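You operate a simulated robot arm through the tools that you are given. There is no shell and no other tool. Be economical: measure what you need, move in short steps, check, and stop when the job is done.

Carry out the task below with a simulated robot arm. There is one attempt and no reset: what you move stays moved.

JOB
Oil the three hollows of the plate with green grips and slide it onto the stand.
Fine: stand the brush back in the oil cup.

Only the result counts: the job must be done as asked and must still hold three seconds after the hand-in. Knocking over, shifting, dropping, spilling or breaking anything else fails it.

ROBOT AND FRAMES
A 6-joint arm with a two-finger parallel gripper, fixed in place. Base frame: the origin is at the foot of the arm, x ahead of it, y to its left, z up; the work surface is at about z = 800. Readings come in mm, degrees, newtons and seconds.
With the tool pointing down near the work surface it reaches from about 240 to 640 mm from the base axis. Its first joint turns from -66.0 to 66.0 degrees. Payload 2.7 kg.
The tool frame sits at the grasp point between the pads (the TCP): z along the fingers, y along the line on which they close. The tips reach 23 mm beyond it. The gripper opens to 94 mm. The fingers are 38 mm wide and 10 mm thick; the gripper's body (54 by 96 mm) begins 39 mm behind the TCP.
Orientation is told as [roll, pitch, yaw] about the base's x, y, z axes, in that order, counted from this pose: with the fingers straight down and closing along the base's y, the tool's x points along the base's -x, its y along +y and its z along -z.

CONTROLS
- The arm moves only by the tool play_rows. Its argument "increments" is a list of rows, each a list of 7 numbers: the turn, a rotation vector about the tool's x, y, z in degrees, then the shift along the tool's x, y, z in mm, then the gripper command, from -1 (fully open) to 1 (shut), values between in proportion. In form: [[rx, ry, rz, dx, dy, dz, jaw], ...]. A call has 1 to 8 rows; each row shifts and turns the commanded pose from where the row before left it, along the tool's axes as they then stand. Each row takes 0.2 s and may step no farther than 50 mm and 8.6 degrees from the row before; otherwise, or with a gripper value out of range, the whole call is refused. A pose out of reach is approached as far as the arm can. The call stops where the force on the tool passes 70 N (or 10 N more than at its start, if that is more) or the arm is blocked; 0.2 s more then pass. Each finger travels about 45 mm/s and halts on what it meets, pressing with about 33 N; the grip force reading is that of the motor and also rises with nothing between the fingers. The clock runs only during rows and for 0.2 s after the last one: add rows that do not move to give the fingers time. The reply holds the time, the measured pose of the TCP, the force on the tool along the base axes, the opening and the grip force, in the units named above and with some noise, with the torque about the TCP (base axes, N m) and any sound that the robot's microphone picked up, and new pictures: "pictures" is both (left out), scene, wrist or none.
- Cameras (640 x 400 px; columns grow to the right, rows downward): "scene" is fixed at [78.4, -441.6, 1397.1]; the picture's right is [0.70, -0.71, 0.00], its down [-0.46, -0.45, -0.76] and it looks along [0.54, 0.53, -0.65] (base axes); focal length 225 px, centre (320, 200). "wrist" rides on the gripper at [86, 16, -75] in the tool frame; the picture's right is [-0.18, 0.98, 0.00], its down [-0.58, -0.11, -0.81] and it looks along [-0.79, -0.15, 0.59] (tool axes); focal length 243 px, centre (320, 200). There is no depth. A picture from a camera that has moved, and an enlarged one, comes with that camera's place and axes in the base frame and with its lens.
- inspect(camera, box): a new picture of the part [left, top, right, bottom] of that camera's present view, enlarged. It takes no simulated time.
- hand_in(): hands the job in; it is judged then, once.

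Go step by step. Nothing tells you positions but the pictures and the camera data: compare them with the known pose of the tool, close in by small moves and look again before you grip or let go. The budget is 120 turns and 200 pictures, counting those below and the enlarged ones. Unless the task says otherwise, let go and move clear before handing in, and close with one line.

The tools are called after "Emit:" as name(argument=value, ...) on one line, values as JSON. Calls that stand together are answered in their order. play_rows: Moves the arm, as the interface text tells. Its arguments: {"type":"object","properties":{"increments":{"type":"array","items":{"type":"array","items":{"type":"number"}}},"pictures":{"type":"string","enum":["both","scene","wrist","none"]}},"required":["increments"]} The other tools are called the same way: inspect (camera, box) takes an enlarged picture of a part of a camera's view; hand_in () hands the job in.

At the start:

```text
t: 0.0
ee_pos: [332.2, -107.8, 1242.4]
tool_rot: [-0.1, -0.1, 0.1]
force: [-0.5, 0.6, 0.0]
torque: [0.0, 0.06, 0.03]
grip_width: 93.9
gripper_force: 0.0
```

scene: 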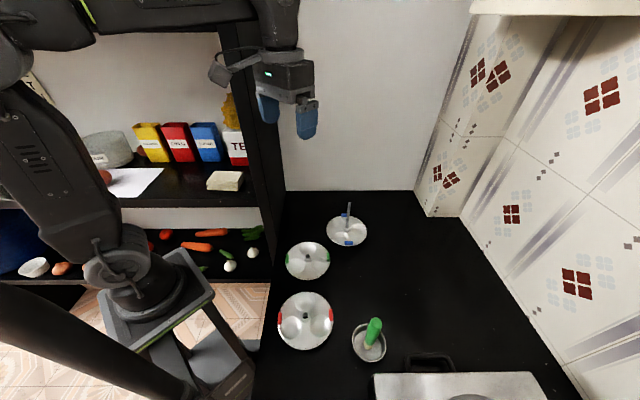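
wrist: 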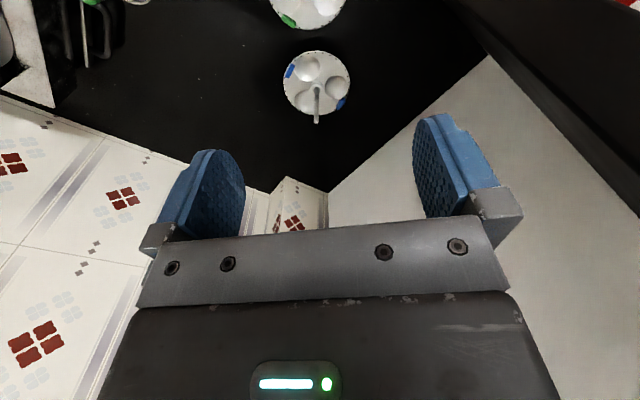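

I see three round plates (red, green, blue grips) and an oil cup with a green-handled brush. The blue one seems to have a post through it. I'll enlarge before moving.

Emit:
inspect(camera="scene", box=[260, 190, 400, 280])

Emit:
inspect(camera="scene", box=[260, 280, 420, 380])

Emit:
inspect(camera="wrist", box=[240, 0, 400, 130])

```text
4.44 times, centred on (330, 235) of scene
camera zoom: at [78.4, -441.6, 1397.1], right [0.7, -0.71, 0.0], down [-0.46, -0.45, -0.76], along [0.54, 0.53, -0.65], focal length 1000 px, centre (276, 44)
```

zoom: 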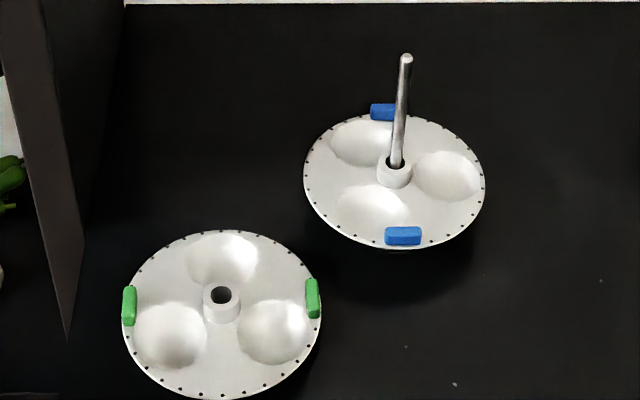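

```text
4.00 times, centred on (340, 330) of scene
camera zoom: at [78.4, -441.6, 1397.1], right [0.7, -0.71, 0.0], down [-0.46, -0.45, -0.76], along [0.54, 0.53, -0.65], focal length 900 px, centre (240, -320)
```

zoom: 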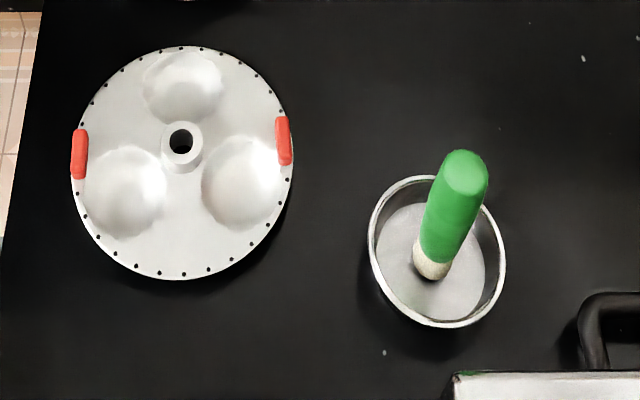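

```text
3.08 times, centred on (320, 65) of wrist
camera zoom: at [246.0, -93.1, 1317.4], right [0.18, 0.98, 0.0], down [0.58, -0.11, 0.81], along [0.79, -0.15, -0.59], focal length 746 px, centre (320, 615)
```

zoom: 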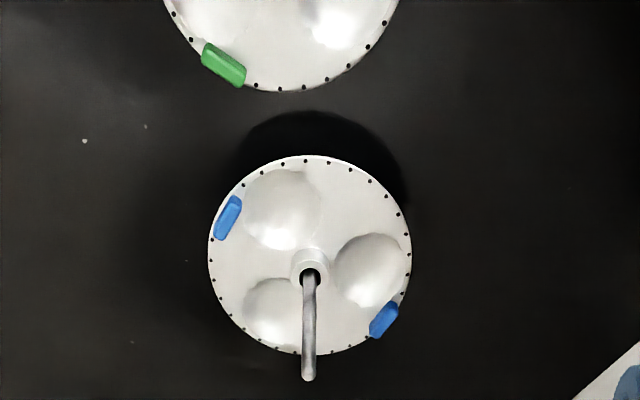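

The green plate appears to be near (340, -129), the stand with the blue plate near (500, -149), and the cup with its brush near (277, -397). I'll go above the brush at a safe height and look.

Emit:
play_rows(increments=[[0, 0, 0, 7, -36, 22, -1], [0, 0, 0, 7, -36, 22, -1], [0, 0, 0, 7, -36, 22, -1], [0, 0, 0, 7, -36, 22, -1], [0, 0, 0, 7, -36, 22, -1], [0, 0, 0, 7, -36, 22, -1], [0, 0, 0, 7, -36, 22, -1], [0, 0, 0, 6, -36, 22, -1]])

```text
t: 1.8
ee_pos: [279.2, -396.9, 1069.4]
tool_rot: [0.0, -0.1, 0.0]
force: [-1.1, -0.2, 0.1]
torque: [0.03, -0.01, -0.02]
grip_width: 94.0
gripper_force: 0.2
camera wrist: at [192.2, -382.2, 1142.5], right [0.18, 0.98, 0.0], down [0.58, -0.11, 0.81], along [0.79, -0.15, -0.59], focal length 243 px, centre (320, 200)
```

scene: 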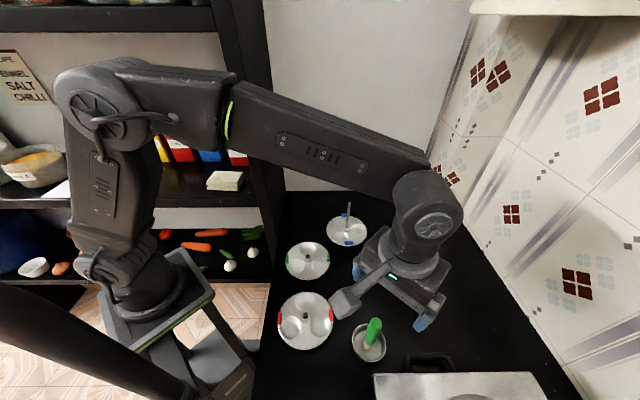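
wrist: 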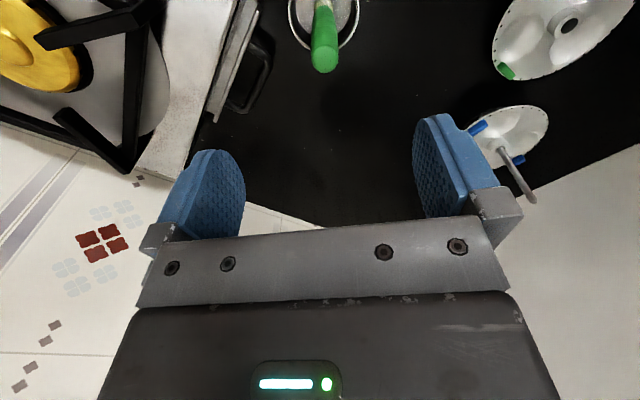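

The brush stands near the cup centre. I'll enlarge the view of it.

Emit:
inspect(camera="wrist", box=[260, 0, 388, 80])

Emit:
inspect(camera="wrist", box=[448, 0, 640, 220])

```text
5.00 times, centred on (324, 40) of wrist
camera zoom: at [192.2, -382.2, 1142.5], right [0.18, 0.98, 0.0], down [0.58, -0.11, 0.81], along [0.79, -0.15, -0.59], focal length 1213 px, centre (300, 1000)
```

zoom: 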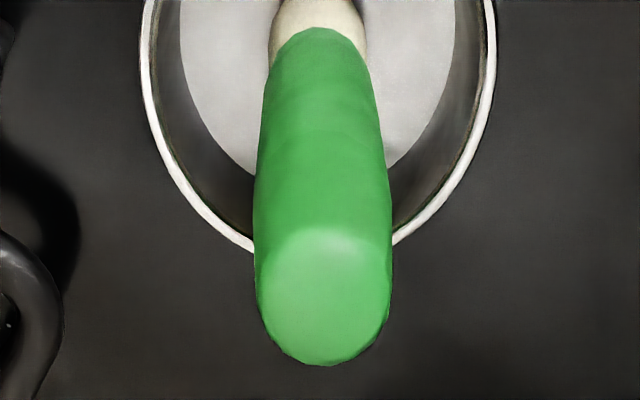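

```text
1.82 times, centred on (544, 110) of wrist
camera zoom: at [192.2, -382.2, 1142.5], right [0.18, 0.98, 0.0], down [0.58, -0.11, 0.81], along [0.79, -0.15, -0.59], focal length 441 px, centre (-87, 364)
```

zoom: 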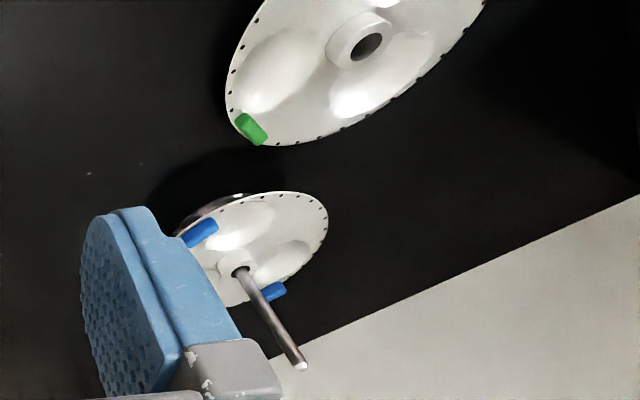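

The post top is at about (499.5, -148, 952) and the green hub at (340, -129, 825). The brush handle top is near (281, -394.5, 935), so I'll descend part of the way and check.

Emit:
play_rows(increments=[[0, 0, 0, -1, 2, 40, -1], [0, 0, 0, 0, 0, 40, -1], [0, 0, 0, 0, 0, 34, -0.4]])

```text
t: 2.6
ee_pos: [281.3, -393.2, 953.3]
tool_rot: [0.1, 0.0, -0.1]
force: [-0.3, 0.4, -0.1]
torque: [-0.04, -0.02, 0.01]
grip_width: 65.8
gripper_force: 0.0
camera wrist: at [193.8, -378.2, 1027.3], right [0.18, 0.98, 0.0], down [0.58, -0.11, 0.81], along [0.79, -0.15, -0.59], focal length 243 px, centre (320, 200)
```

scene: 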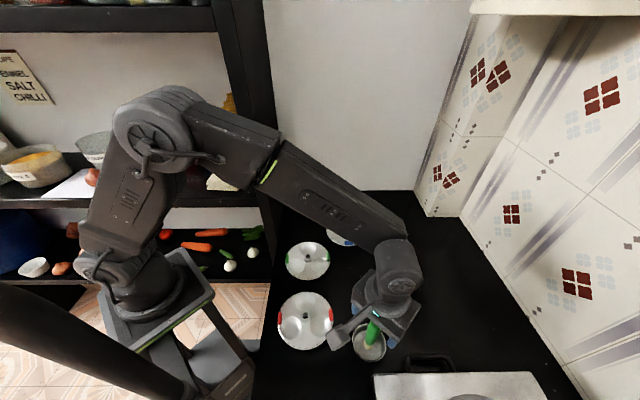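
wrist: 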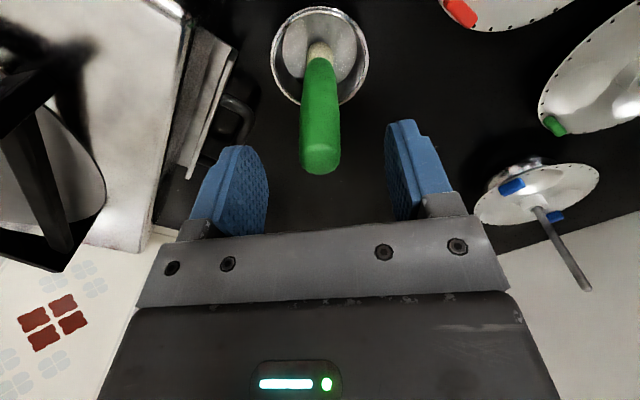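

The handle is centred between the fingers and vertical, with its top at about z 935. I'll descend 44 mm and grip.

Emit:
play_rows(increments=[[0, 0, 0, 0, 0, 22, -0.4], [0, 0, 0, 0, 0, 22, -0.4], [0, 0, 0, 0, 0, 0, 1], [0, 0, 0, 0, 0, 0, 1], [0, 0, 0, 0, 0, 0, 1], [0, 0, 0, 0, 0, 0, 1], [0, 0, 0, 0, 0, 0, 1]])

```text
t: 4.2
ee_pos: [280.8, -394.0, 911.1]
tool_rot: [0.0, -0.1, 0.1]
force: [-0.4, 0.4, 0.5]
torque: [-0.01, -0.03, -0.03]
grip_width: 23.1
gripper_force: 32.9
camera wrist: at [193.6, -379.2, 983.9], right [0.18, 0.98, 0.0], down [0.58, -0.11, 0.81], along [0.79, -0.15, -0.59], focal length 243 px, centre (320, 200)
```

scene: 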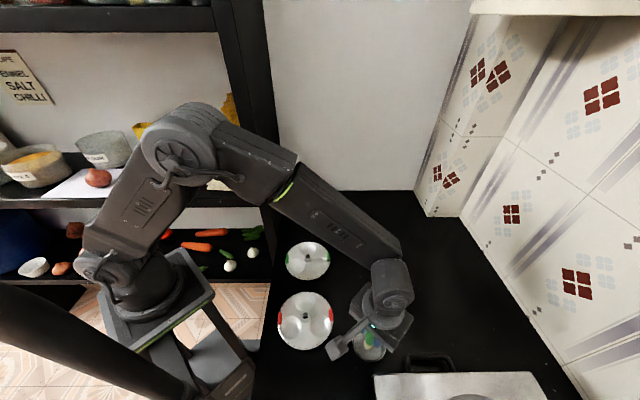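
wrist: 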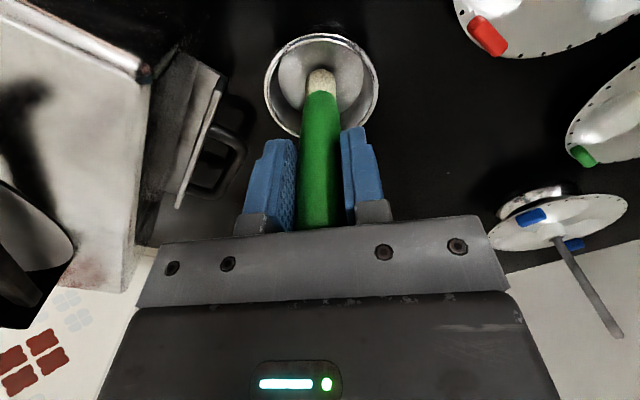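

The brush is gripped (23 mm). I'll lift it straight up and look at the bristles.

Emit:
play_rows(increments=[[0, 0, 0, 0, 0, -15, 1], [0, 0, 0, 0, 0, -25, 1], [0, 0, 0, 0, 0, -30, 1], [0, 0, 0, 0, 0, -30, 1], [0, 0, 0, 0, 0, 0, 1]])

```text
t: 5.4
ee_pos: [279.0, -393.0, 1010.1]
tool_rot: [0.0, -0.1, 0.0]
force: [0.0, -0.7, -0.8]
torque: [0.03, 0.0, -0.01]
grip_width: 22.9
gripper_force: 32.5
camera wrist: at [192.7, -378.0, 1084.0], right [0.18, 0.98, 0.0], down [0.58, -0.11, 0.81], along [0.79, -0.15, -0.59], focal length 243 px, centre (320, 200)
```

scene: 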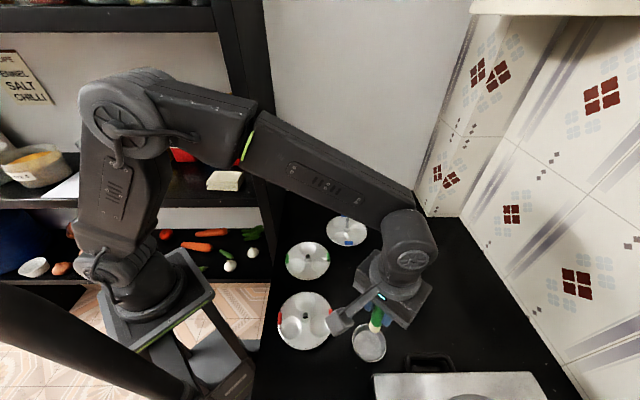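
wrist: 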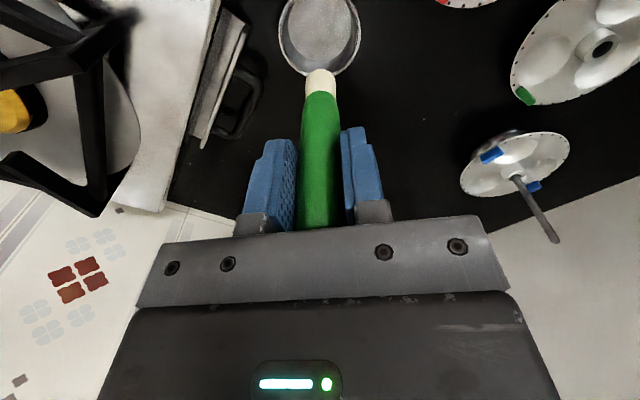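

Emit:
inspect(camera="wrist", box=[256, 0, 384, 120])

Emit:
inspect(camera="scene", box=[330, 280, 420, 370])

```text
3.33 times, centred on (320, 60) of wrist
camera zoom: at [192.7, -378.0, 1084.0], right [0.18, 0.98, 0.0], down [0.58, -0.11, 0.81], along [0.79, -0.15, -0.59], focal length 809 px, centre (320, 667)
```

zoom: 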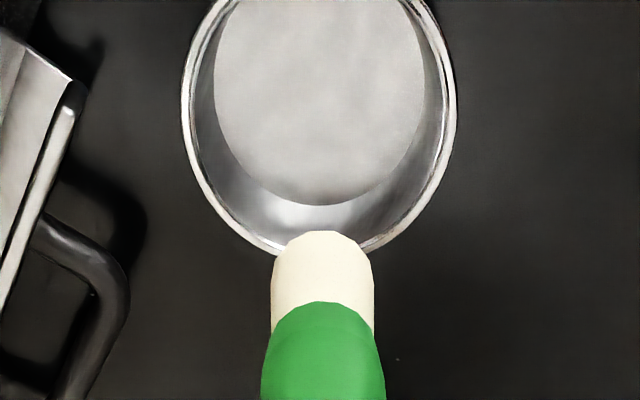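

```text
4.44 times, centred on (375, 325) of scene
camera zoom: at [78.4, -441.6, 1397.1], right [0.7, -0.71, 0.0], down [-0.46, -0.45, -0.76], along [0.54, 0.53, -0.65], focal length 1000 px, centre (76, -356)
```

zoom: 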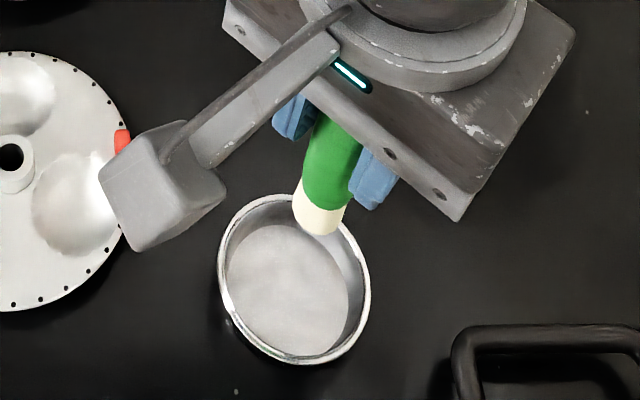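

The brush tip is about 105 mm below the TCP. I'll carry it over to the first hollow of the green plate (near 350, -166), staying high.

Emit:
play_rows(increments=[[0, 0, 0, -12, 38, 0, 1], [0, 0, 0, -12, 38, 0, 1], [0, 0, 0, -12, 38, 0, 1], [0, 0, 0, -12, 38, 0, 1], [0, 0, 0, -12, 38, 0, 1], [0, 0, 0, -11, 37, 0, 1], [0, 0, 0, 0, 0, 30, 1], [0, 0, 0, 0, 0, 20, 1]])

Emit:
inspect(camera="wrist", box=[220, 0, 420, 140])

Emit:
inspect(camera="scene", box=[270, 220, 370, 290])

```text
t: 7.2
ee_pos: [350.9, -167.1, 961.1]
tool_rot: [-0.1, -0.1, 0.0]
force: [0.2, 0.9, -0.4]
torque: [-0.03, 0.02, 0.03]
grip_width: 22.9
gripper_force: 33.1
camera wrist: at [263.9, -151.5, 1033.7], right [0.19, 0.98, 0.0], down [0.58, -0.11, 0.81], along [0.79, -0.15, -0.59], focal length 243 px, centre (320, 200)
```

scene: 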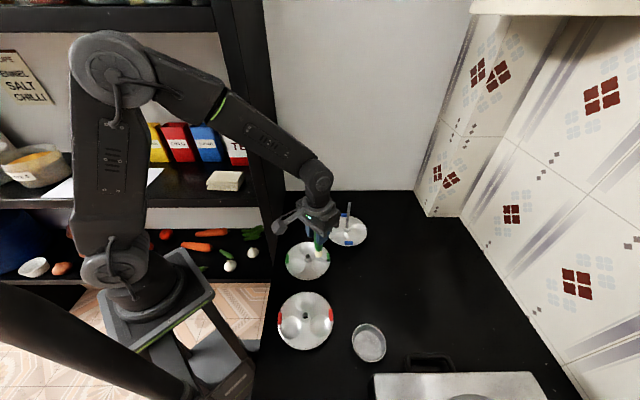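
wrist: 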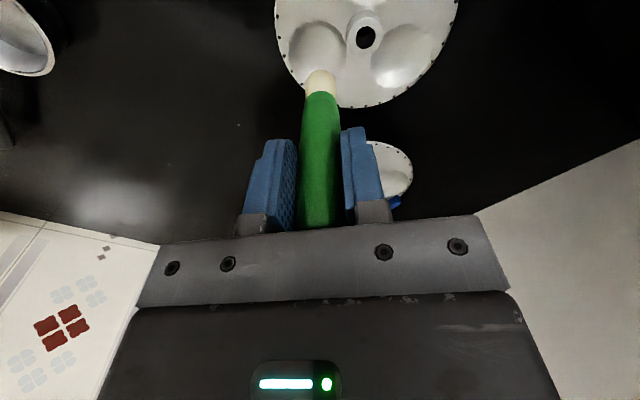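

```text
2.86 times, centred on (320, 70) of wrist
camera zoom: at [263.9, -151.5, 1033.7], right [0.19, 0.98, 0.0], down [0.58, -0.11, 0.81], along [0.79, -0.15, -0.59], focal length 693 px, centre (320, 571)
```

zoom: 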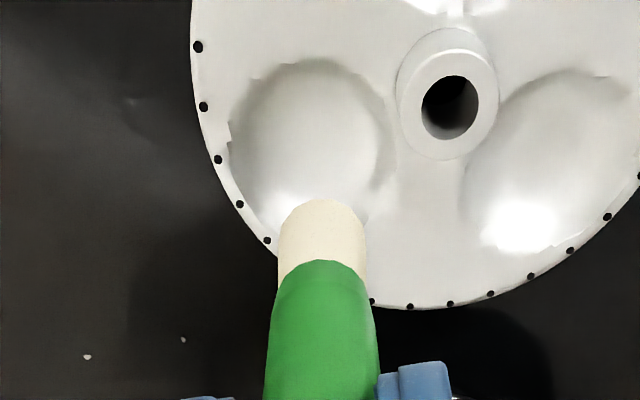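

```text
5.71 times, centred on (320, 255) of scene
camera zoom: at [78.4, -441.6, 1397.1], right [0.7, -0.71, 0.0], down [-0.46, -0.45, -0.76], along [0.54, 0.53, -0.65], focal length 1286 px, centre (320, -114)
```

zoom: 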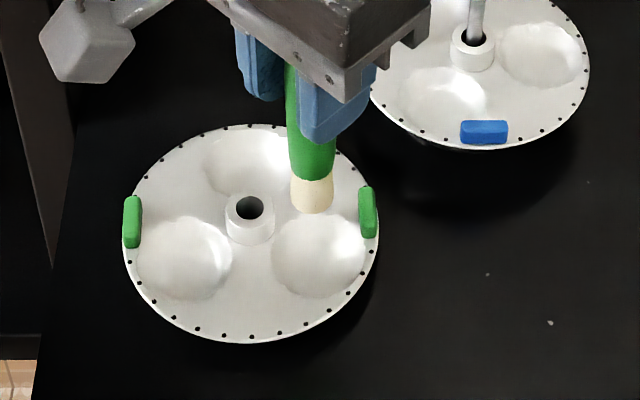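

The tip is over the first hollow. I'll lower it toward the bottom of the hollow and watch the force.

Emit:
play_rows(increments=[[0, 0, 0, -1, -1, 25, 1], [0, 0, 0, 0, 0, 19, 1], [0, 0, 0, 0, 0, 0, 1]], pictures="none")

Emit:
inspect(camera="scene", box=[270, 220, 370, 290])

```text
t: 8.0
ee_pos: [350.6, -168.8, 915.9]
tool_rot: [0.0, 0.0, 0.0]
force: [1.0, 0.0, -0.1]
torque: [0.0, 0.0, -0.03]
grip_width: 23.0
gripper_force: 33.6
```

```text
5.71 times, centred on (320, 255) of scene
camera zoom: at [78.4, -441.6, 1397.1], right [0.7, -0.71, 0.0], down [-0.46, -0.45, -0.76], along [0.54, 0.53, -0.65], focal length 1286 px, centre (320, -114)
```

zoom: 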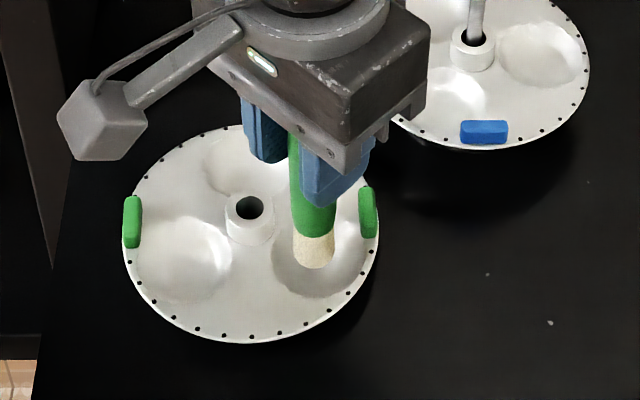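

Emit:
play_rows(increments=[[0, 0, 0, 0, 0, 3, 1], [0, 0, 0, 0, 0, 2, 1]], pictures="none")

```text
t: 8.6
ee_pos: [351.9, -168.3, 912.7]
tool_rot: [-0.2, -0.4, 0.0]
force: [-1.4, 1.4, 27.2]
torque: [0.37, 0.2, 0.03]
grip_width: 23.0
gripper_force: 32.8
```

Contact is made at TCP z of about 913, so the tip is 110 mm below the TCP. I'll ease off a little, make small strokes, and look.

Emit:
play_rows(increments=[[0, 0, 0, 0, 0, -1.5, 1], [0, 0, 0, 4, 0, -0.5, 1], [0, 0, 0, -8, 0, 0, 1], [0, 0, 0, 4, 4, 0, 1], [0, 0, 0, 0, -8, 0, 1], [0, 0, 0, 0, 4, 0, 1], [0, 0, 0, 0, 0, -30, 1], [0, 0, 0, 0, 0, -25, 1]], pictures="wrist")

Emit:
inspect(camera="scene", box=[270, 220, 370, 290])

Emit:
inspect(camera="wrist", box=[220, 0, 460, 140])

```text
t: 10.4
ee_pos: [351.2, -168.8, 966.7]
tool_rot: [0.1, -0.1, 0.0]
force: [-0.1, 0.0, -0.8]
torque: [0.01, 0.05, -0.02]
grip_width: 22.9
gripper_force: 32.9
camera wrist: at [264.3, -152.5, 1040.8], right [0.18, 0.98, 0.0], down [0.58, -0.11, 0.81], along [0.79, -0.15, -0.59], focal length 243 px, centre (320, 200)
```

wrist: 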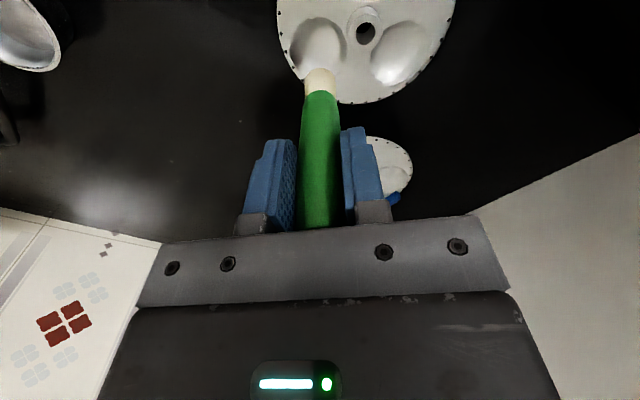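

```text
5.71 times, centred on (320, 255) of scene
camera zoom: at [78.4, -441.6, 1397.1], right [0.7, -0.71, 0.0], down [-0.46, -0.45, -0.76], along [0.54, 0.53, -0.65], focal length 1286 px, centre (320, -114)
```

zoom: 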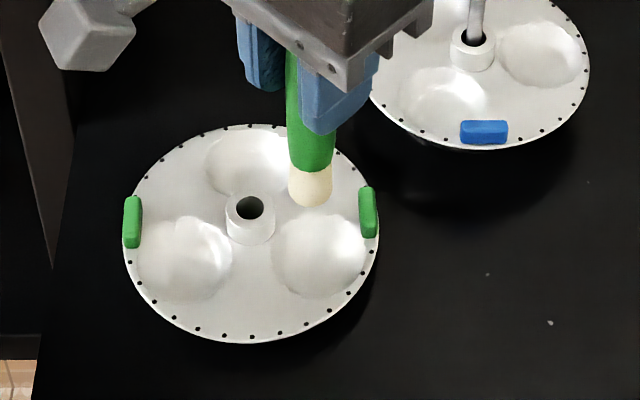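

```text
2.67 times, centred on (340, 70) of wrist
camera zoom: at [264.3, -152.5, 1040.8], right [0.18, 0.98, 0.0], down [0.58, -0.11, 0.81], along [0.79, -0.15, -0.59], focal length 647 px, centre (267, 547)
```

zoom: 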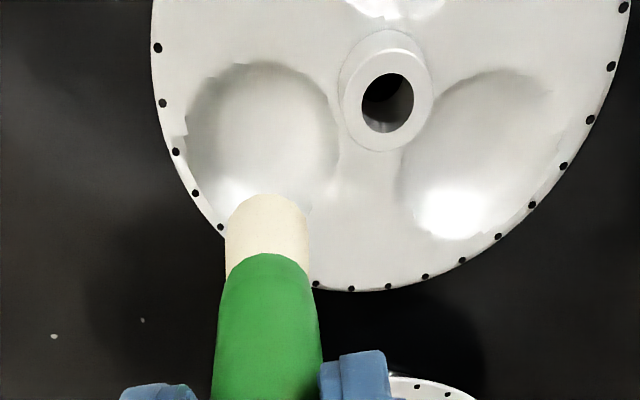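

No visible trace of oil, so I'll re-dip before each of the other hollows to be safe. Going back over the cup, high up.

Emit:
play_rows(increments=[[0, 0, 0, 0, 0, -43, 1], [0, 0, 0, 12, -38, 0, 1], [0, 0, 0, 12, -38, 0, 1], [0, 0, 0, 12, -38, 0, 1], [0, 0, 0, 12, -38, 0, 1], [0, 0, 0, 12, -38, 0, 1], [0, 0, 0, 11, -35.5, 0, 1], [0, 0, 0, 0, 0, 0, 1]])

Emit:
inspect(camera="wrist", box=[256, 0, 384, 120])

```text
t: 12.2
ee_pos: [281.0, -392.1, 1010.2]
tool_rot: [0.0, -0.2, 0.0]
force: [-0.2, 0.3, -0.3]
torque: [-0.01, -0.03, 0.01]
grip_width: 22.9
gripper_force: 33.0
camera wrist: at [194.0, -376.4, 1084.5], right [0.18, 0.98, 0.0], down [0.58, -0.11, 0.81], along [0.79, -0.15, -0.59], focal length 243 px, centre (320, 200)
```

scene: 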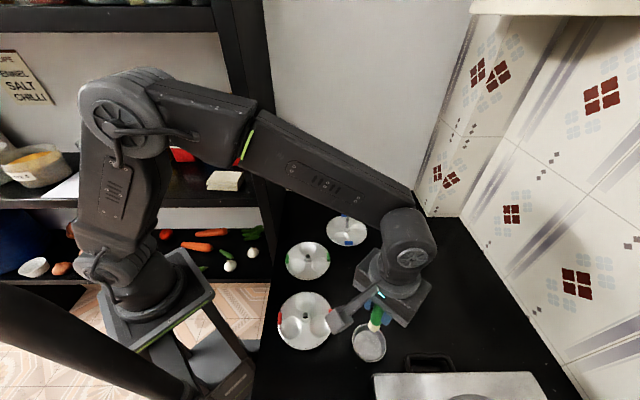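
wrist: 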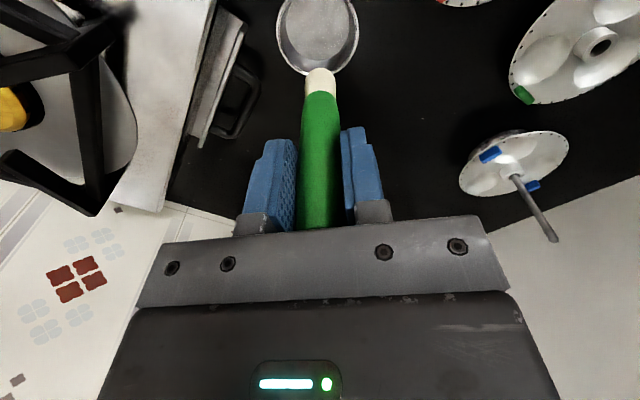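

```text
3.33 times, centred on (320, 60) of wrist
camera zoom: at [194.0, -376.4, 1084.5], right [0.18, 0.98, 0.0], down [0.58, -0.11, 0.81], along [0.79, -0.15, -0.59], focal length 809 px, centre (320, 667)
```

zoom: 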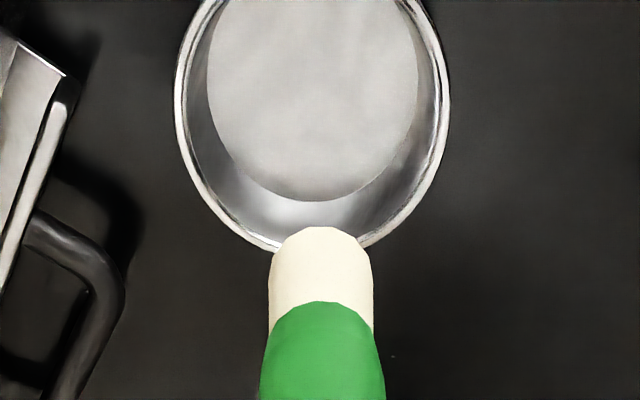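

Emit:
play_rows(increments=[[0, 0, 0, 0, -1.5, 40, 1], [0, 0, 0, 0, 0, 40, 1], [0, 0, 0, 0, 0, 17.5, 1], [0, 0, 0, 0, 0, 0, 1], [0, 0, 0, 0, 0, 0, 1]], pictures="none")

```text
t: 13.4
ee_pos: [280.2, -392.7, 912.2]
tool_rot: [0.0, 0.0, 0.0]
force: [0.3, -0.6, -0.3]
torque: [-0.01, 0.01, 0.0]
grip_width: 22.8
gripper_force: 33.0
```

Emit:
play_rows(increments=[[0, 0, 0, 0, 0, 1.5, 1], [0, 0, 0, 0, 0, 0, 1], [0, 0, 0, 0, 0, -20, 1], [0, 0, 0, 0, 0, -40, 1], [0, 0, 0, 0, 0, -40, 1], [0, 0, 0, -13, 41.7, 0, 1], [0, 0, 0, -13, 41.7, 0, 1], [0, 0, 0, -13, 41.7, 0, 1]], pictures="none")

Emit:
play_rows(increments=[[0, 0, 0, -13, 41.7, 0, 1], [0, 0, 0, -13, 41.7, 0, 1], [0, 0, 0, -13, 41.7, 0, 1], [0, 0, 0, -12, 41.5, 0, 1], [0, 0, 0, 0, 0, 40, 1], [0, 0, 0, 0, 0, 0, 1]])

Emit:
inspect(camera="scene", box=[270, 220, 370, 290])

Emit:
inspect(camera="wrist", box=[220, 0, 420, 140])

```text
t: 15.2
ee_pos: [320.1, -268.5, 1009.9]
tool_rot: [0.0, -0.1, 0.0]
force: [-0.9, 0.6, 0.0]
torque: [0.02, 0.0, -0.01]
grip_width: 22.7
gripper_force: 32.8
```

```text
t: 16.6
ee_pos: [370.8, -99.9, 972.2]
tool_rot: [0.0, 0.0, -0.1]
force: [0.0, 0.1, -0.3]
torque: [0.0, -0.02, -0.01]
grip_width: 22.7
gripper_force: 33.4
camera wrist: at [284.1, -85.4, 1045.2], right [0.18, 0.98, 0.0], down [0.58, -0.11, 0.81], along [0.79, -0.15, -0.59], focal length 243 px, centre (320, 200)
```

scene: 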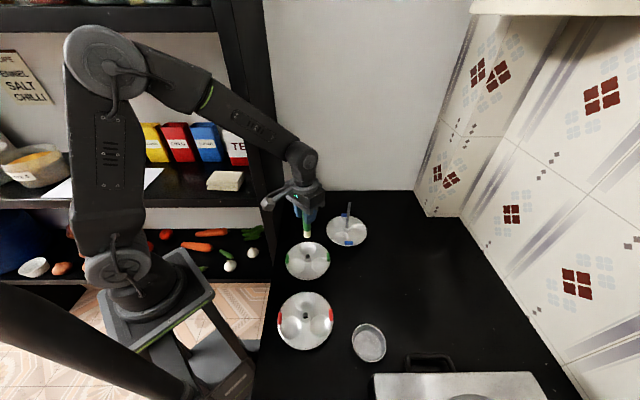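
wrist: 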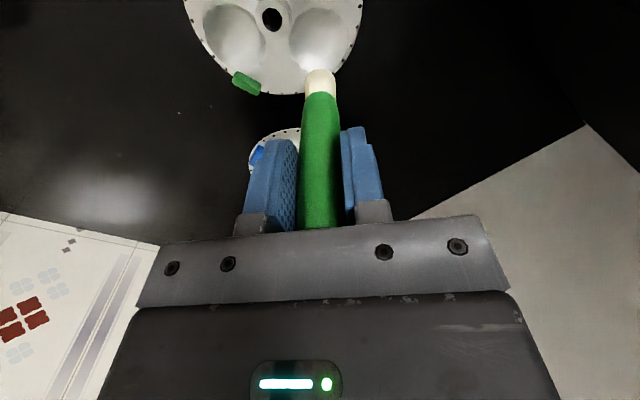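

```text
5.71 times, centred on (320, 255) of scene
camera zoom: at [78.4, -441.6, 1397.1], right [0.7, -0.71, 0.0], down [-0.46, -0.45, -0.76], along [0.54, 0.53, -0.65], focal length 1286 px, centre (320, -114)
```

zoom: 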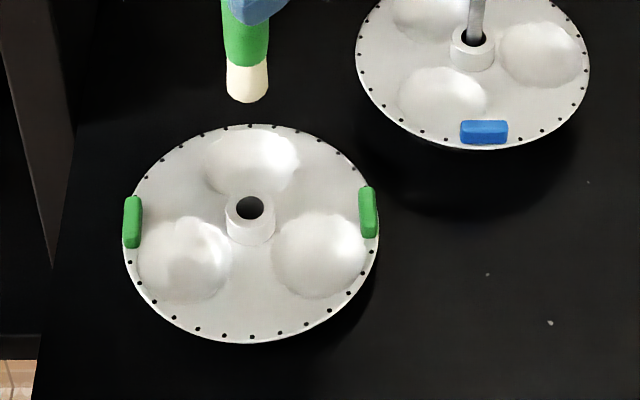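

```text
2.86 times, centred on (320, 70) of wrist
camera zoom: at [284.1, -85.4, 1045.2], right [0.18, 0.98, 0.0], down [0.58, -0.11, 0.81], along [0.79, -0.15, -0.59], focal length 693 px, centre (320, 571)
```

zoom: 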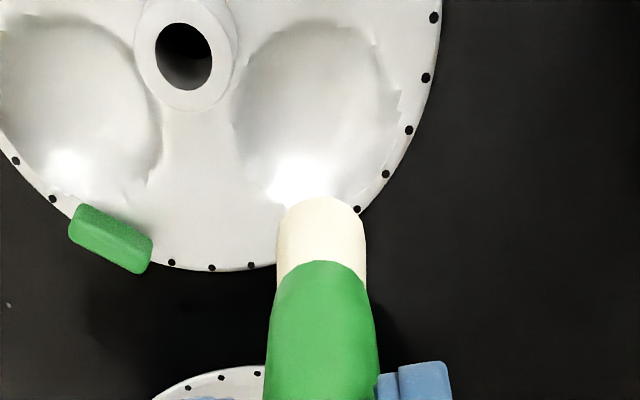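

Over the second hollow. Lowering into it.

Emit:
play_rows(increments=[[0, 0, 0, 1, -1, 30, 1], [0, 0, 0, 0, 0, 24, 1], [0, 0, 0, 0, 0, 2, 1], [0, 0, 0, 0, 0, 1.5, 1]], pictures="none")

```text
t: 17.6
ee_pos: [367.4, -102.5, 914.6]
tool_rot: [0.0, -0.2, -0.1]
force: [0.2, 0.1, 0.4]
torque: [-0.01, 0.0, 0.0]
grip_width: 22.8
gripper_force: 33.6
```

Emit:
play_rows(increments=[[0, 0, 0, 0, 0, 2, 1], [0, 0, 0, 0, 0, 0.7, 1]], pictures="none")

Emit:
inspect(camera="scene", box=[270, 220, 370, 290])

```text
t: 18.2
ee_pos: [369.1, -103.7, 912.3]
tool_rot: [0.0, 0.0, -0.1]
force: [-2.8, 0.1, 5.6]
torque: [0.04, 0.22, -0.03]
grip_width: 22.9
gripper_force: 33.3
```

```text
5.71 times, centred on (320, 255) of scene
camera zoom: at [78.3, -441.6, 1397.1], right [0.7, -0.71, 0.0], down [-0.46, -0.45, -0.76], along [0.54, 0.53, -0.65], focal length 1286 px, centre (320, -114)
```

zoom: 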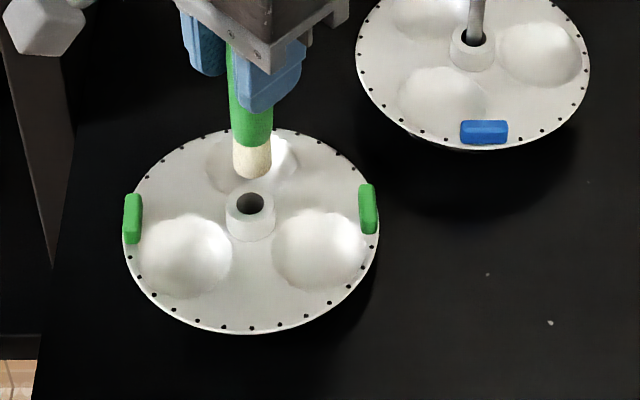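

Contact is made, and the plate rocks slightly on its feet. I'll make gentle strokes, then lift.

Emit:
play_rows(increments=[[0, 0, 0, 0, 0, -0.5, 1], [0, 0, 0, 3, 0, 0, 1], [0, 0, 0, -6, 0, 0, 1], [0, 0, 0, 3, 3, 0, 1], [0, 0, 0, 0, -6, 0, 1], [0, 0, 0, 0, 3, 0, 1], [0, 0, 0, 0, 0, -30, 1], [0, 0, 0, 0, 0, -40, 1]], pictures="none")

Emit:
inspect(camera="scene", box=[270, 220, 370, 290])

```text
t: 20.0
ee_pos: [368.0, -103.6, 982.5]
tool_rot: [0.0, 0.0, 0.0]
force: [1.5, 0.1, -0.5]
torque: [-0.03, 0.02, -0.01]
grip_width: 22.5
gripper_force: 33.4
```

```text
5.71 times, centred on (320, 255) of scene
camera zoom: at [78.4, -441.6, 1397.1], right [0.7, -0.71, 0.0], down [-0.46, -0.45, -0.76], along [0.54, 0.53, -0.65], focal length 1286 px, centre (320, -114)
```

zoom: 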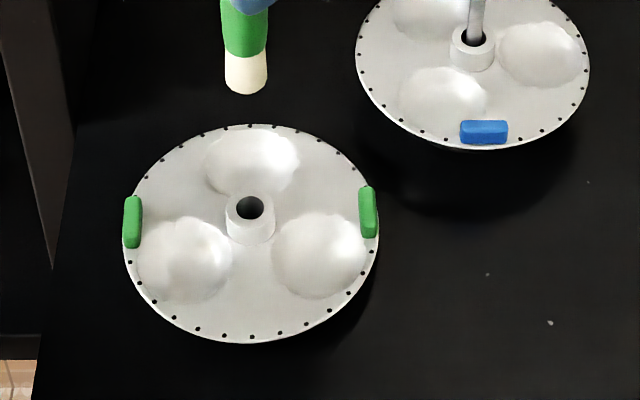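

The plate is back to level. Re-dipping for the third hollow.

Emit:
play_rows(increments=[[0, 0, 0, 0, 0, -28, 1], [0, 0, 0, 12.5, -41.4, 0, 1], [0, 0, 0, 12.5, -41.4, 0, 1], [0, 0, 0, 12.5, -41.4, 0, 1], [0, 0, 0, 12.5, -41.4, 0, 1], [0, 0, 0, 12.5, -41.4, 0, 1], [0, 0, 0, 12.5, -41.4, 0, 1], [0, 0, 0, 12.5, -41.4, 0, 1]])

Emit:
inspect(camera="wrist", box=[256, 0, 384, 120])

```text
t: 21.8
ee_pos: [281.0, -394.9, 1009.3]
tool_rot: [0.0, -0.1, -0.1]
force: [-0.1, 0.0, -0.8]
torque: [0.0, 0.0, -0.02]
grip_width: 22.9
gripper_force: 33.2
camera wrist: at [194.4, -379.8, 1082.7], right [0.18, 0.98, 0.0], down [0.58, -0.11, 0.81], along [0.79, -0.15, -0.59], focal length 243 px, centre (320, 200)
```

scene: 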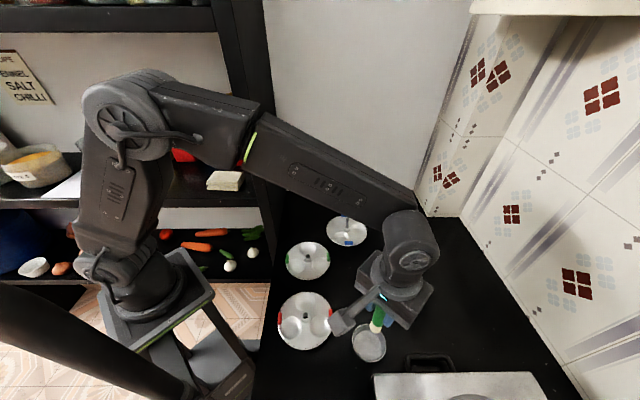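
wrist: 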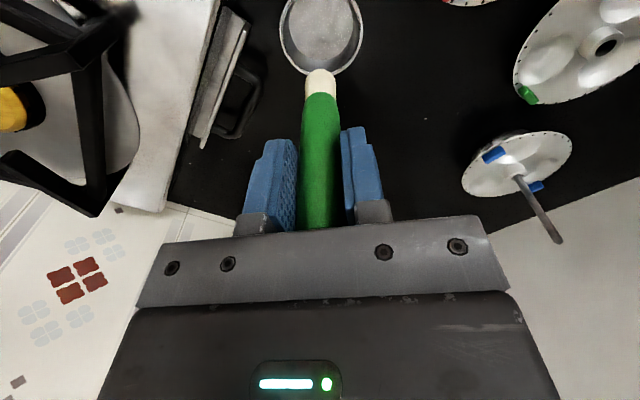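

```text
3.33 times, centred on (320, 60) of wrist
camera zoom: at [194.4, -379.8, 1082.7], right [0.18, 0.98, 0.0], down [0.58, -0.11, 0.81], along [0.79, -0.15, -0.59], focal length 809 px, centre (320, 667)
```

zoom: 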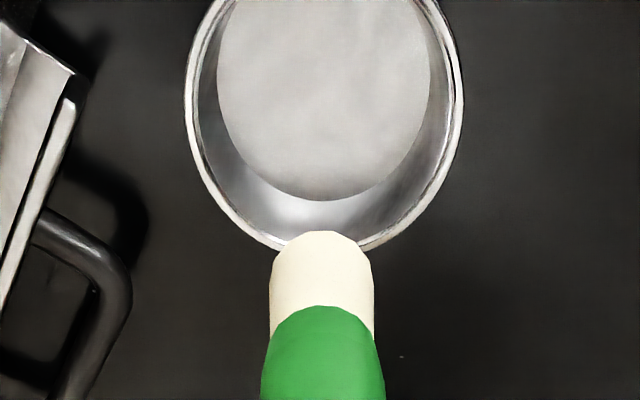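

Emit:
play_rows(increments=[[0, 0, 0, 0, 1, 40, 1], [0, 0, 0, 0, 0, 40, 1], [0, 0, 0, 0, 0, 18, 1], [0, 0, 0, 0, 0, 0, 1], [0, 0, 0, 0, 0, 0, 1], [0, 0, 0, 0, 0, -20, 1], [0, 0, 0, 0, 0, -40, 1], [0, 0, 0, 0, 0, -40, 1]], pictures="none")

Emit:
play_rows(increments=[[0, 0, 0, -3.2, 39.3, 0, 1], [0, 0, 0, -3.2, 39.3, 0, 1], [0, 0, 0, -3.2, 39.3, 0, 1], [0, 0, 0, -3.2, 39.3, 0, 1], [0, 0, 0, -3.2, 39.3, 0, 1], [0, 0, 0, -3.2, 39.3, 0, 1], [0, 0, 0, -3.2, 39.3, 0, 1], [0, 0, 0, 0, 0, 40, 1]])

Emit:
inspect(camera="wrist", box=[220, 0, 420, 140])

```text
t: 23.6
ee_pos: [280.2, -393.5, 1011.3]
tool_rot: [0.0, 0.0, 0.0]
force: [-0.5, -0.5, -0.5]
torque: [0.01, 0.0, 0.02]
grip_width: 22.9
gripper_force: 32.6
```

```text
t: 25.4
ee_pos: [303.4, -116.7, 969.9]
tool_rot: [0.0, 0.0, -0.1]
force: [-0.9, 0.3, -1.8]
torque: [-0.02, 0.0, -0.02]
grip_width: 22.8
gripper_force: 33.0
camera wrist: at [217.4, -102.0, 1044.3], right [0.19, 0.98, 0.0], down [0.58, -0.11, 0.81], along [0.79, -0.15, -0.59], focal length 243 px, centre (320, 200)
```

scene: 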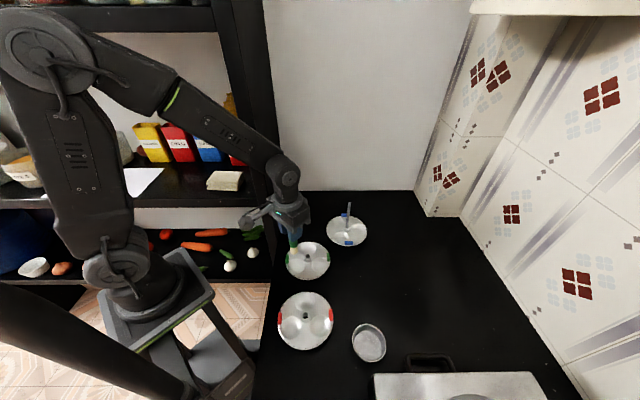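
wrist: 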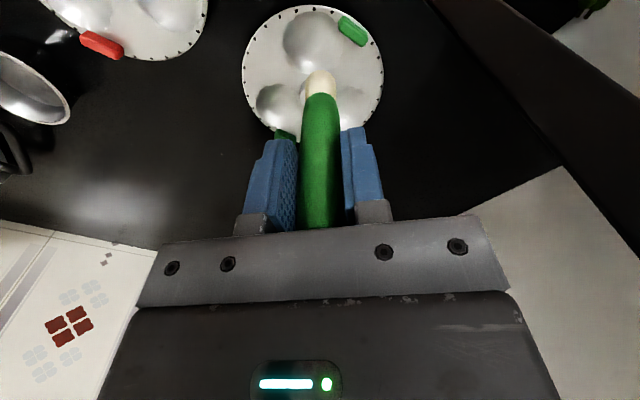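

```text
2.86 times, centred on (320, 70) of wrist
camera zoom: at [217.4, -102.0, 1044.3], right [0.19, 0.98, 0.0], down [0.58, -0.11, 0.81], along [0.79, -0.15, -0.59], focal length 693 px, centre (320, 571)
```

zoom: 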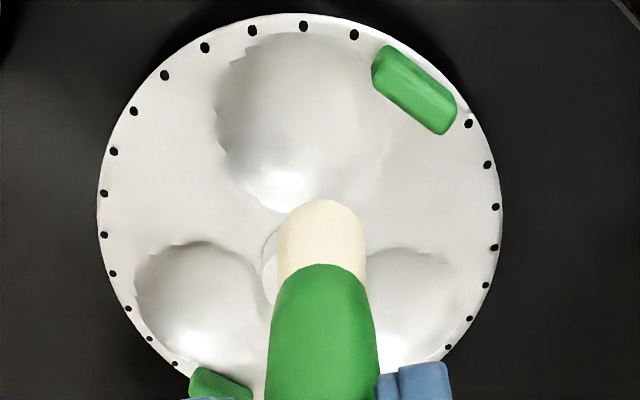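

Emit:
play_rows(increments=[[0, 0, 0, 1, -3.5, 30, 1], [0, 0, 0, 0, 0, 24, 1], [0, 0, 0, 0, 0, 2, 1], [0, 0, 0, 0, 0, 1, 1]], pictures="none")

```text
t: 26.4
ee_pos: [302.3, -120.4, 914.3]
tool_rot: [0.0, -0.1, -0.1]
force: [0.2, 0.3, -0.4]
torque: [0.04, -0.03, 0.0]
grip_width: 22.9
gripper_force: 32.7
```

Emit:
play_rows(increments=[[0, 0, 0, 0, 0, 1.5, 1], [0, 0, 0, 0, 0, 0.7, 1]], pictures="none")

Emit:
inspect(camera="scene", box=[270, 220, 370, 290])

```text
t: 27.0
ee_pos: [303.0, -119.9, 912.5]
tool_rot: [0.0, 0.0, 0.0]
force: [-0.1, 0.0, 0.5]
torque: [-0.03, 0.04, 0.05]
grip_width: 22.8
gripper_force: 33.2
```

```text
5.71 times, centred on (320, 255) of scene
camera zoom: at [78.3, -441.6, 1397.1], right [0.7, -0.71, 0.0], down [-0.46, -0.45, -0.76], along [0.54, 0.53, -0.65], focal length 1286 px, centre (320, -114)
```

zoom: 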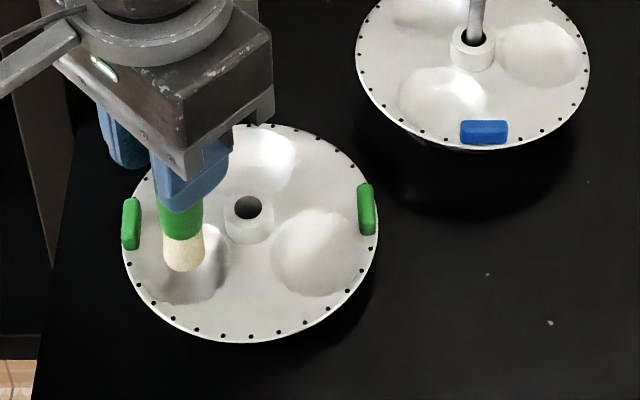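

Emit:
play_rows(increments=[[0, 0, 0, 0, 0, 0.7, 1], [0, 0, 0, 3, 0, 0, 1], [0, 0, 0, -6, 0, 0, 1], [0, 0, 0, 3, 3, 0, 1], [0, 0, 0, 0, -6, 0, 1], [0, 0, 0, 0, 3, 0, 1], [0, 0, 0, 0, 0, 0.5, 1]], pictures="none")

Emit:
inspect(camera="scene", box=[270, 220, 370, 290])

```text
t: 28.6
ee_pos: [302.7, -121.0, 912.5]
tool_rot: [0.0, -0.1, 0.0]
force: [-1.2, -2.1, 15.0]
torque: [-0.38, -0.03, 0.0]
grip_width: 23.0
gripper_force: 32.9
```

```text
5.71 times, centred on (320, 255) of scene
camera zoom: at [78.2, -441.6, 1397.1], right [0.7, -0.71, 0.0], down [-0.46, -0.45, -0.76], along [0.54, 0.53, -0.65], focal length 1286 px, centre (320, -114)
```

zoom: 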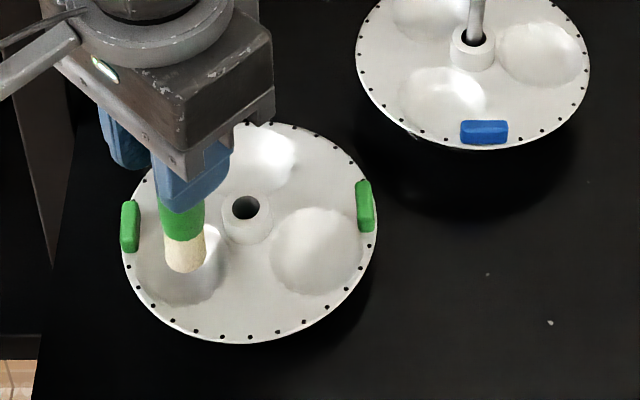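

The third hollow is brushed with solid contact (15 N). I'll lift and carry the brush back to the cup.

Emit:
play_rows(increments=[[0, 0, 0, 0, 0, -20, 1], [0, 0, 0, 0, 0, -40, 1], [0, 0, 0, 0, 0, -40, 1]], pictures="none")

Emit:
play_rows(increments=[[0, 0, 0, 3.2, -39, 0, 1], [0, 0, 0, 3.2, -39, 0, 1], [0, 0, 0, 3.2, -39, 0, 1], [0, 0, 0, 3.2, -39, 0, 1], [0, 0, 0, 3.2, -39, 0, 1], [0, 0, 0, 3.2, -39, 0, 1], [0, 0, 0, 3.2, -39, 0, 1], [0, 0, 0, 0, 0, 0, 1]])

Emit:
inspect(camera="wrist", box=[256, 0, 384, 120])

Emit:
inspect(camera="scene", box=[270, 220, 370, 290])

```text
t: 29.4
ee_pos: [304.1, -123.0, 1012.4]
tool_rot: [0.1, 0.0, 0.1]
force: [-0.2, -0.3, -0.2]
torque: [0.02, 0.0, 0.01]
grip_width: 23.2
gripper_force: 33.5
```

```text
t: 31.2
ee_pos: [278.6, -396.9, 1009.9]
tool_rot: [0.1, 0.0, 0.1]
force: [0.8, 0.2, -0.1]
torque: [0.01, -0.02, -0.04]
grip_width: 22.7
gripper_force: 33.1
camera wrist: at [193.0, -381.6, 1084.3], right [0.18, 0.98, 0.0], down [0.58, -0.11, 0.81], along [0.79, -0.15, -0.59], focal length 243 px, centre (320, 200)
```

scene: 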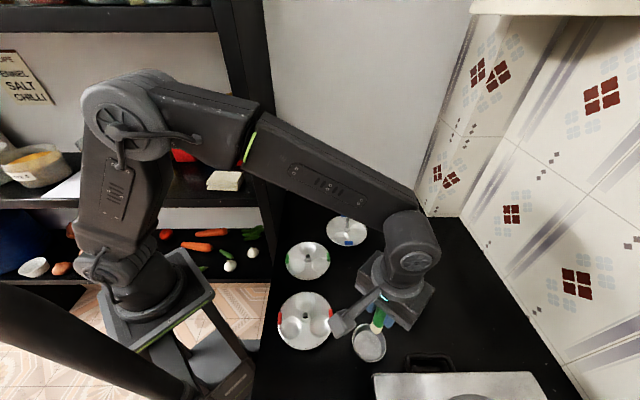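
wrist: 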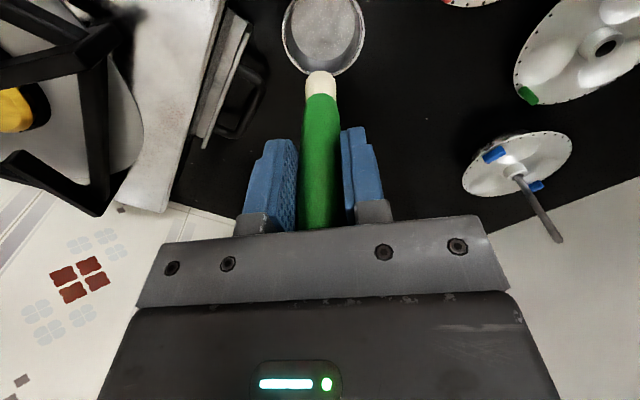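

```text
3.33 times, centred on (320, 60) of wrist
camera zoom: at [193.0, -381.6, 1084.3], right [0.18, 0.98, 0.0], down [0.58, -0.11, 0.81], along [0.79, -0.15, -0.59], focal length 809 px, centre (320, 667)
```

zoom: 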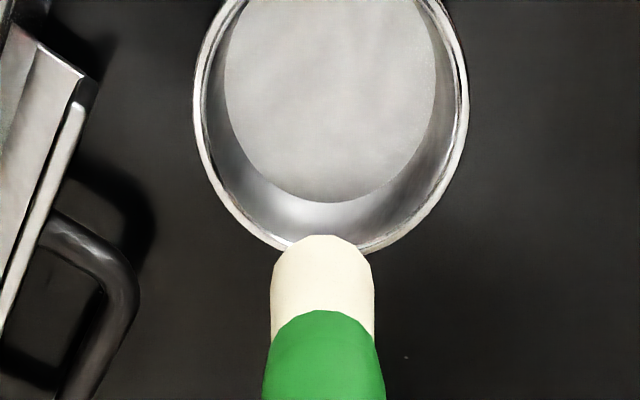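

```text
5.71 times, centred on (320, 255) of scene
camera zoom: at [78.4, -441.7, 1397.1], right [0.7, -0.71, 0.0], down [-0.46, -0.45, -0.76], along [0.54, 0.53, -0.65], focal length 1286 px, centre (320, -114)
```

zoom: 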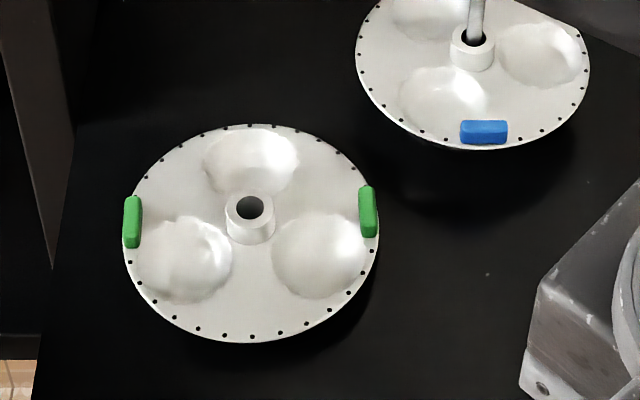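

Emit:
play_rows(increments=[[0, 0, 0, -1, 2.5, 40, 1], [0, 0, 0, 0, 0, 40, 1], [0, 0, 0, 0, 0, 18, 1], [0, 0, 0, 0, 0, 1, 1]])

Emit:
inspect(camera="wrist", box=[256, 20, 384, 140])

```text
t: 32.2
ee_pos: [281.6, -392.3, 912.3]
tool_rot: [0.1, 0.0, 0.0]
force: [0.4, 0.6, -0.3]
torque: [-0.02, -0.02, 0.0]
grip_width: 22.9
gripper_force: 33.6
camera wrist: at [195.3, -377.7, 985.4], right [0.18, 0.98, 0.0], down [0.58, -0.11, 0.81], along [0.79, -0.15, -0.59], focal length 243 px, centre (320, 200)
```

scene: 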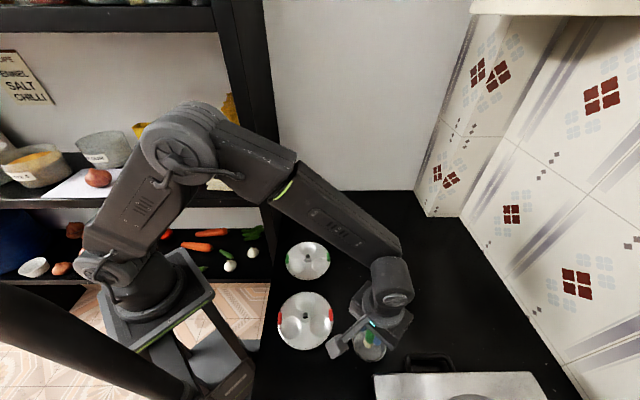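
wrist: 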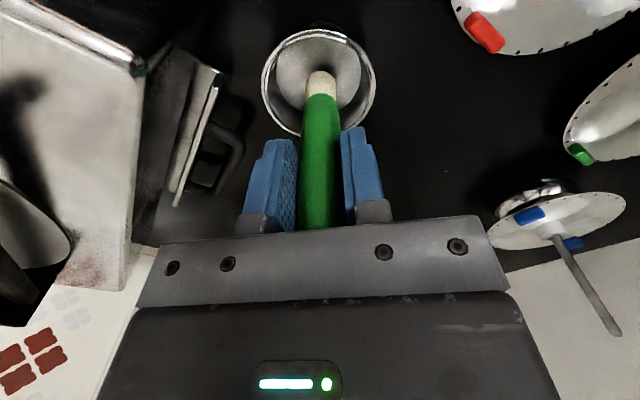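

```text
3.33 times, centred on (320, 80) of wrist
camera zoom: at [195.3, -377.7, 985.4], right [0.18, 0.98, 0.0], down [0.58, -0.11, 0.81], along [0.79, -0.15, -0.59], focal length 809 px, centre (320, 600)
```

zoom: 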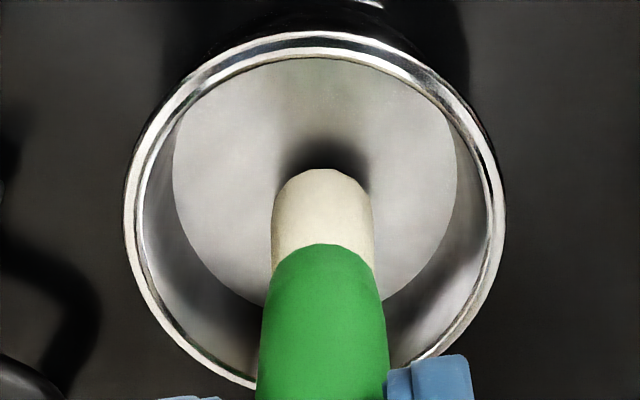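

Emit:
play_rows(increments=[[0, 0, 0, 0, -1, 0.8, 1], [0, 0, 0, 0, 0, 0.7, 1]], pictures="none")

```text
t: 32.8
ee_pos: [281.2, -392.7, 910.5]
tool_rot: [0.0, 0.0, 0.0]
force: [-0.1, -0.3, -0.8]
torque: [-0.01, 0.03, 0.04]
grip_width: 23.1
gripper_force: 32.3
```

Emit:
play_rows(increments=[[0, 0, 0, 0, 0, 0.7, 1], [0, 0, 0, 0, 0, 0.7, 1]], pictures="none")

```text
t: 33.4
ee_pos: [281.0, -393.6, 909.5]
tool_rot: [0.0, -0.1, 0.0]
force: [0.0, 0.8, -0.7]
torque: [0.01, -0.01, -0.03]
grip_width: 23.0
gripper_force: 33.3
```

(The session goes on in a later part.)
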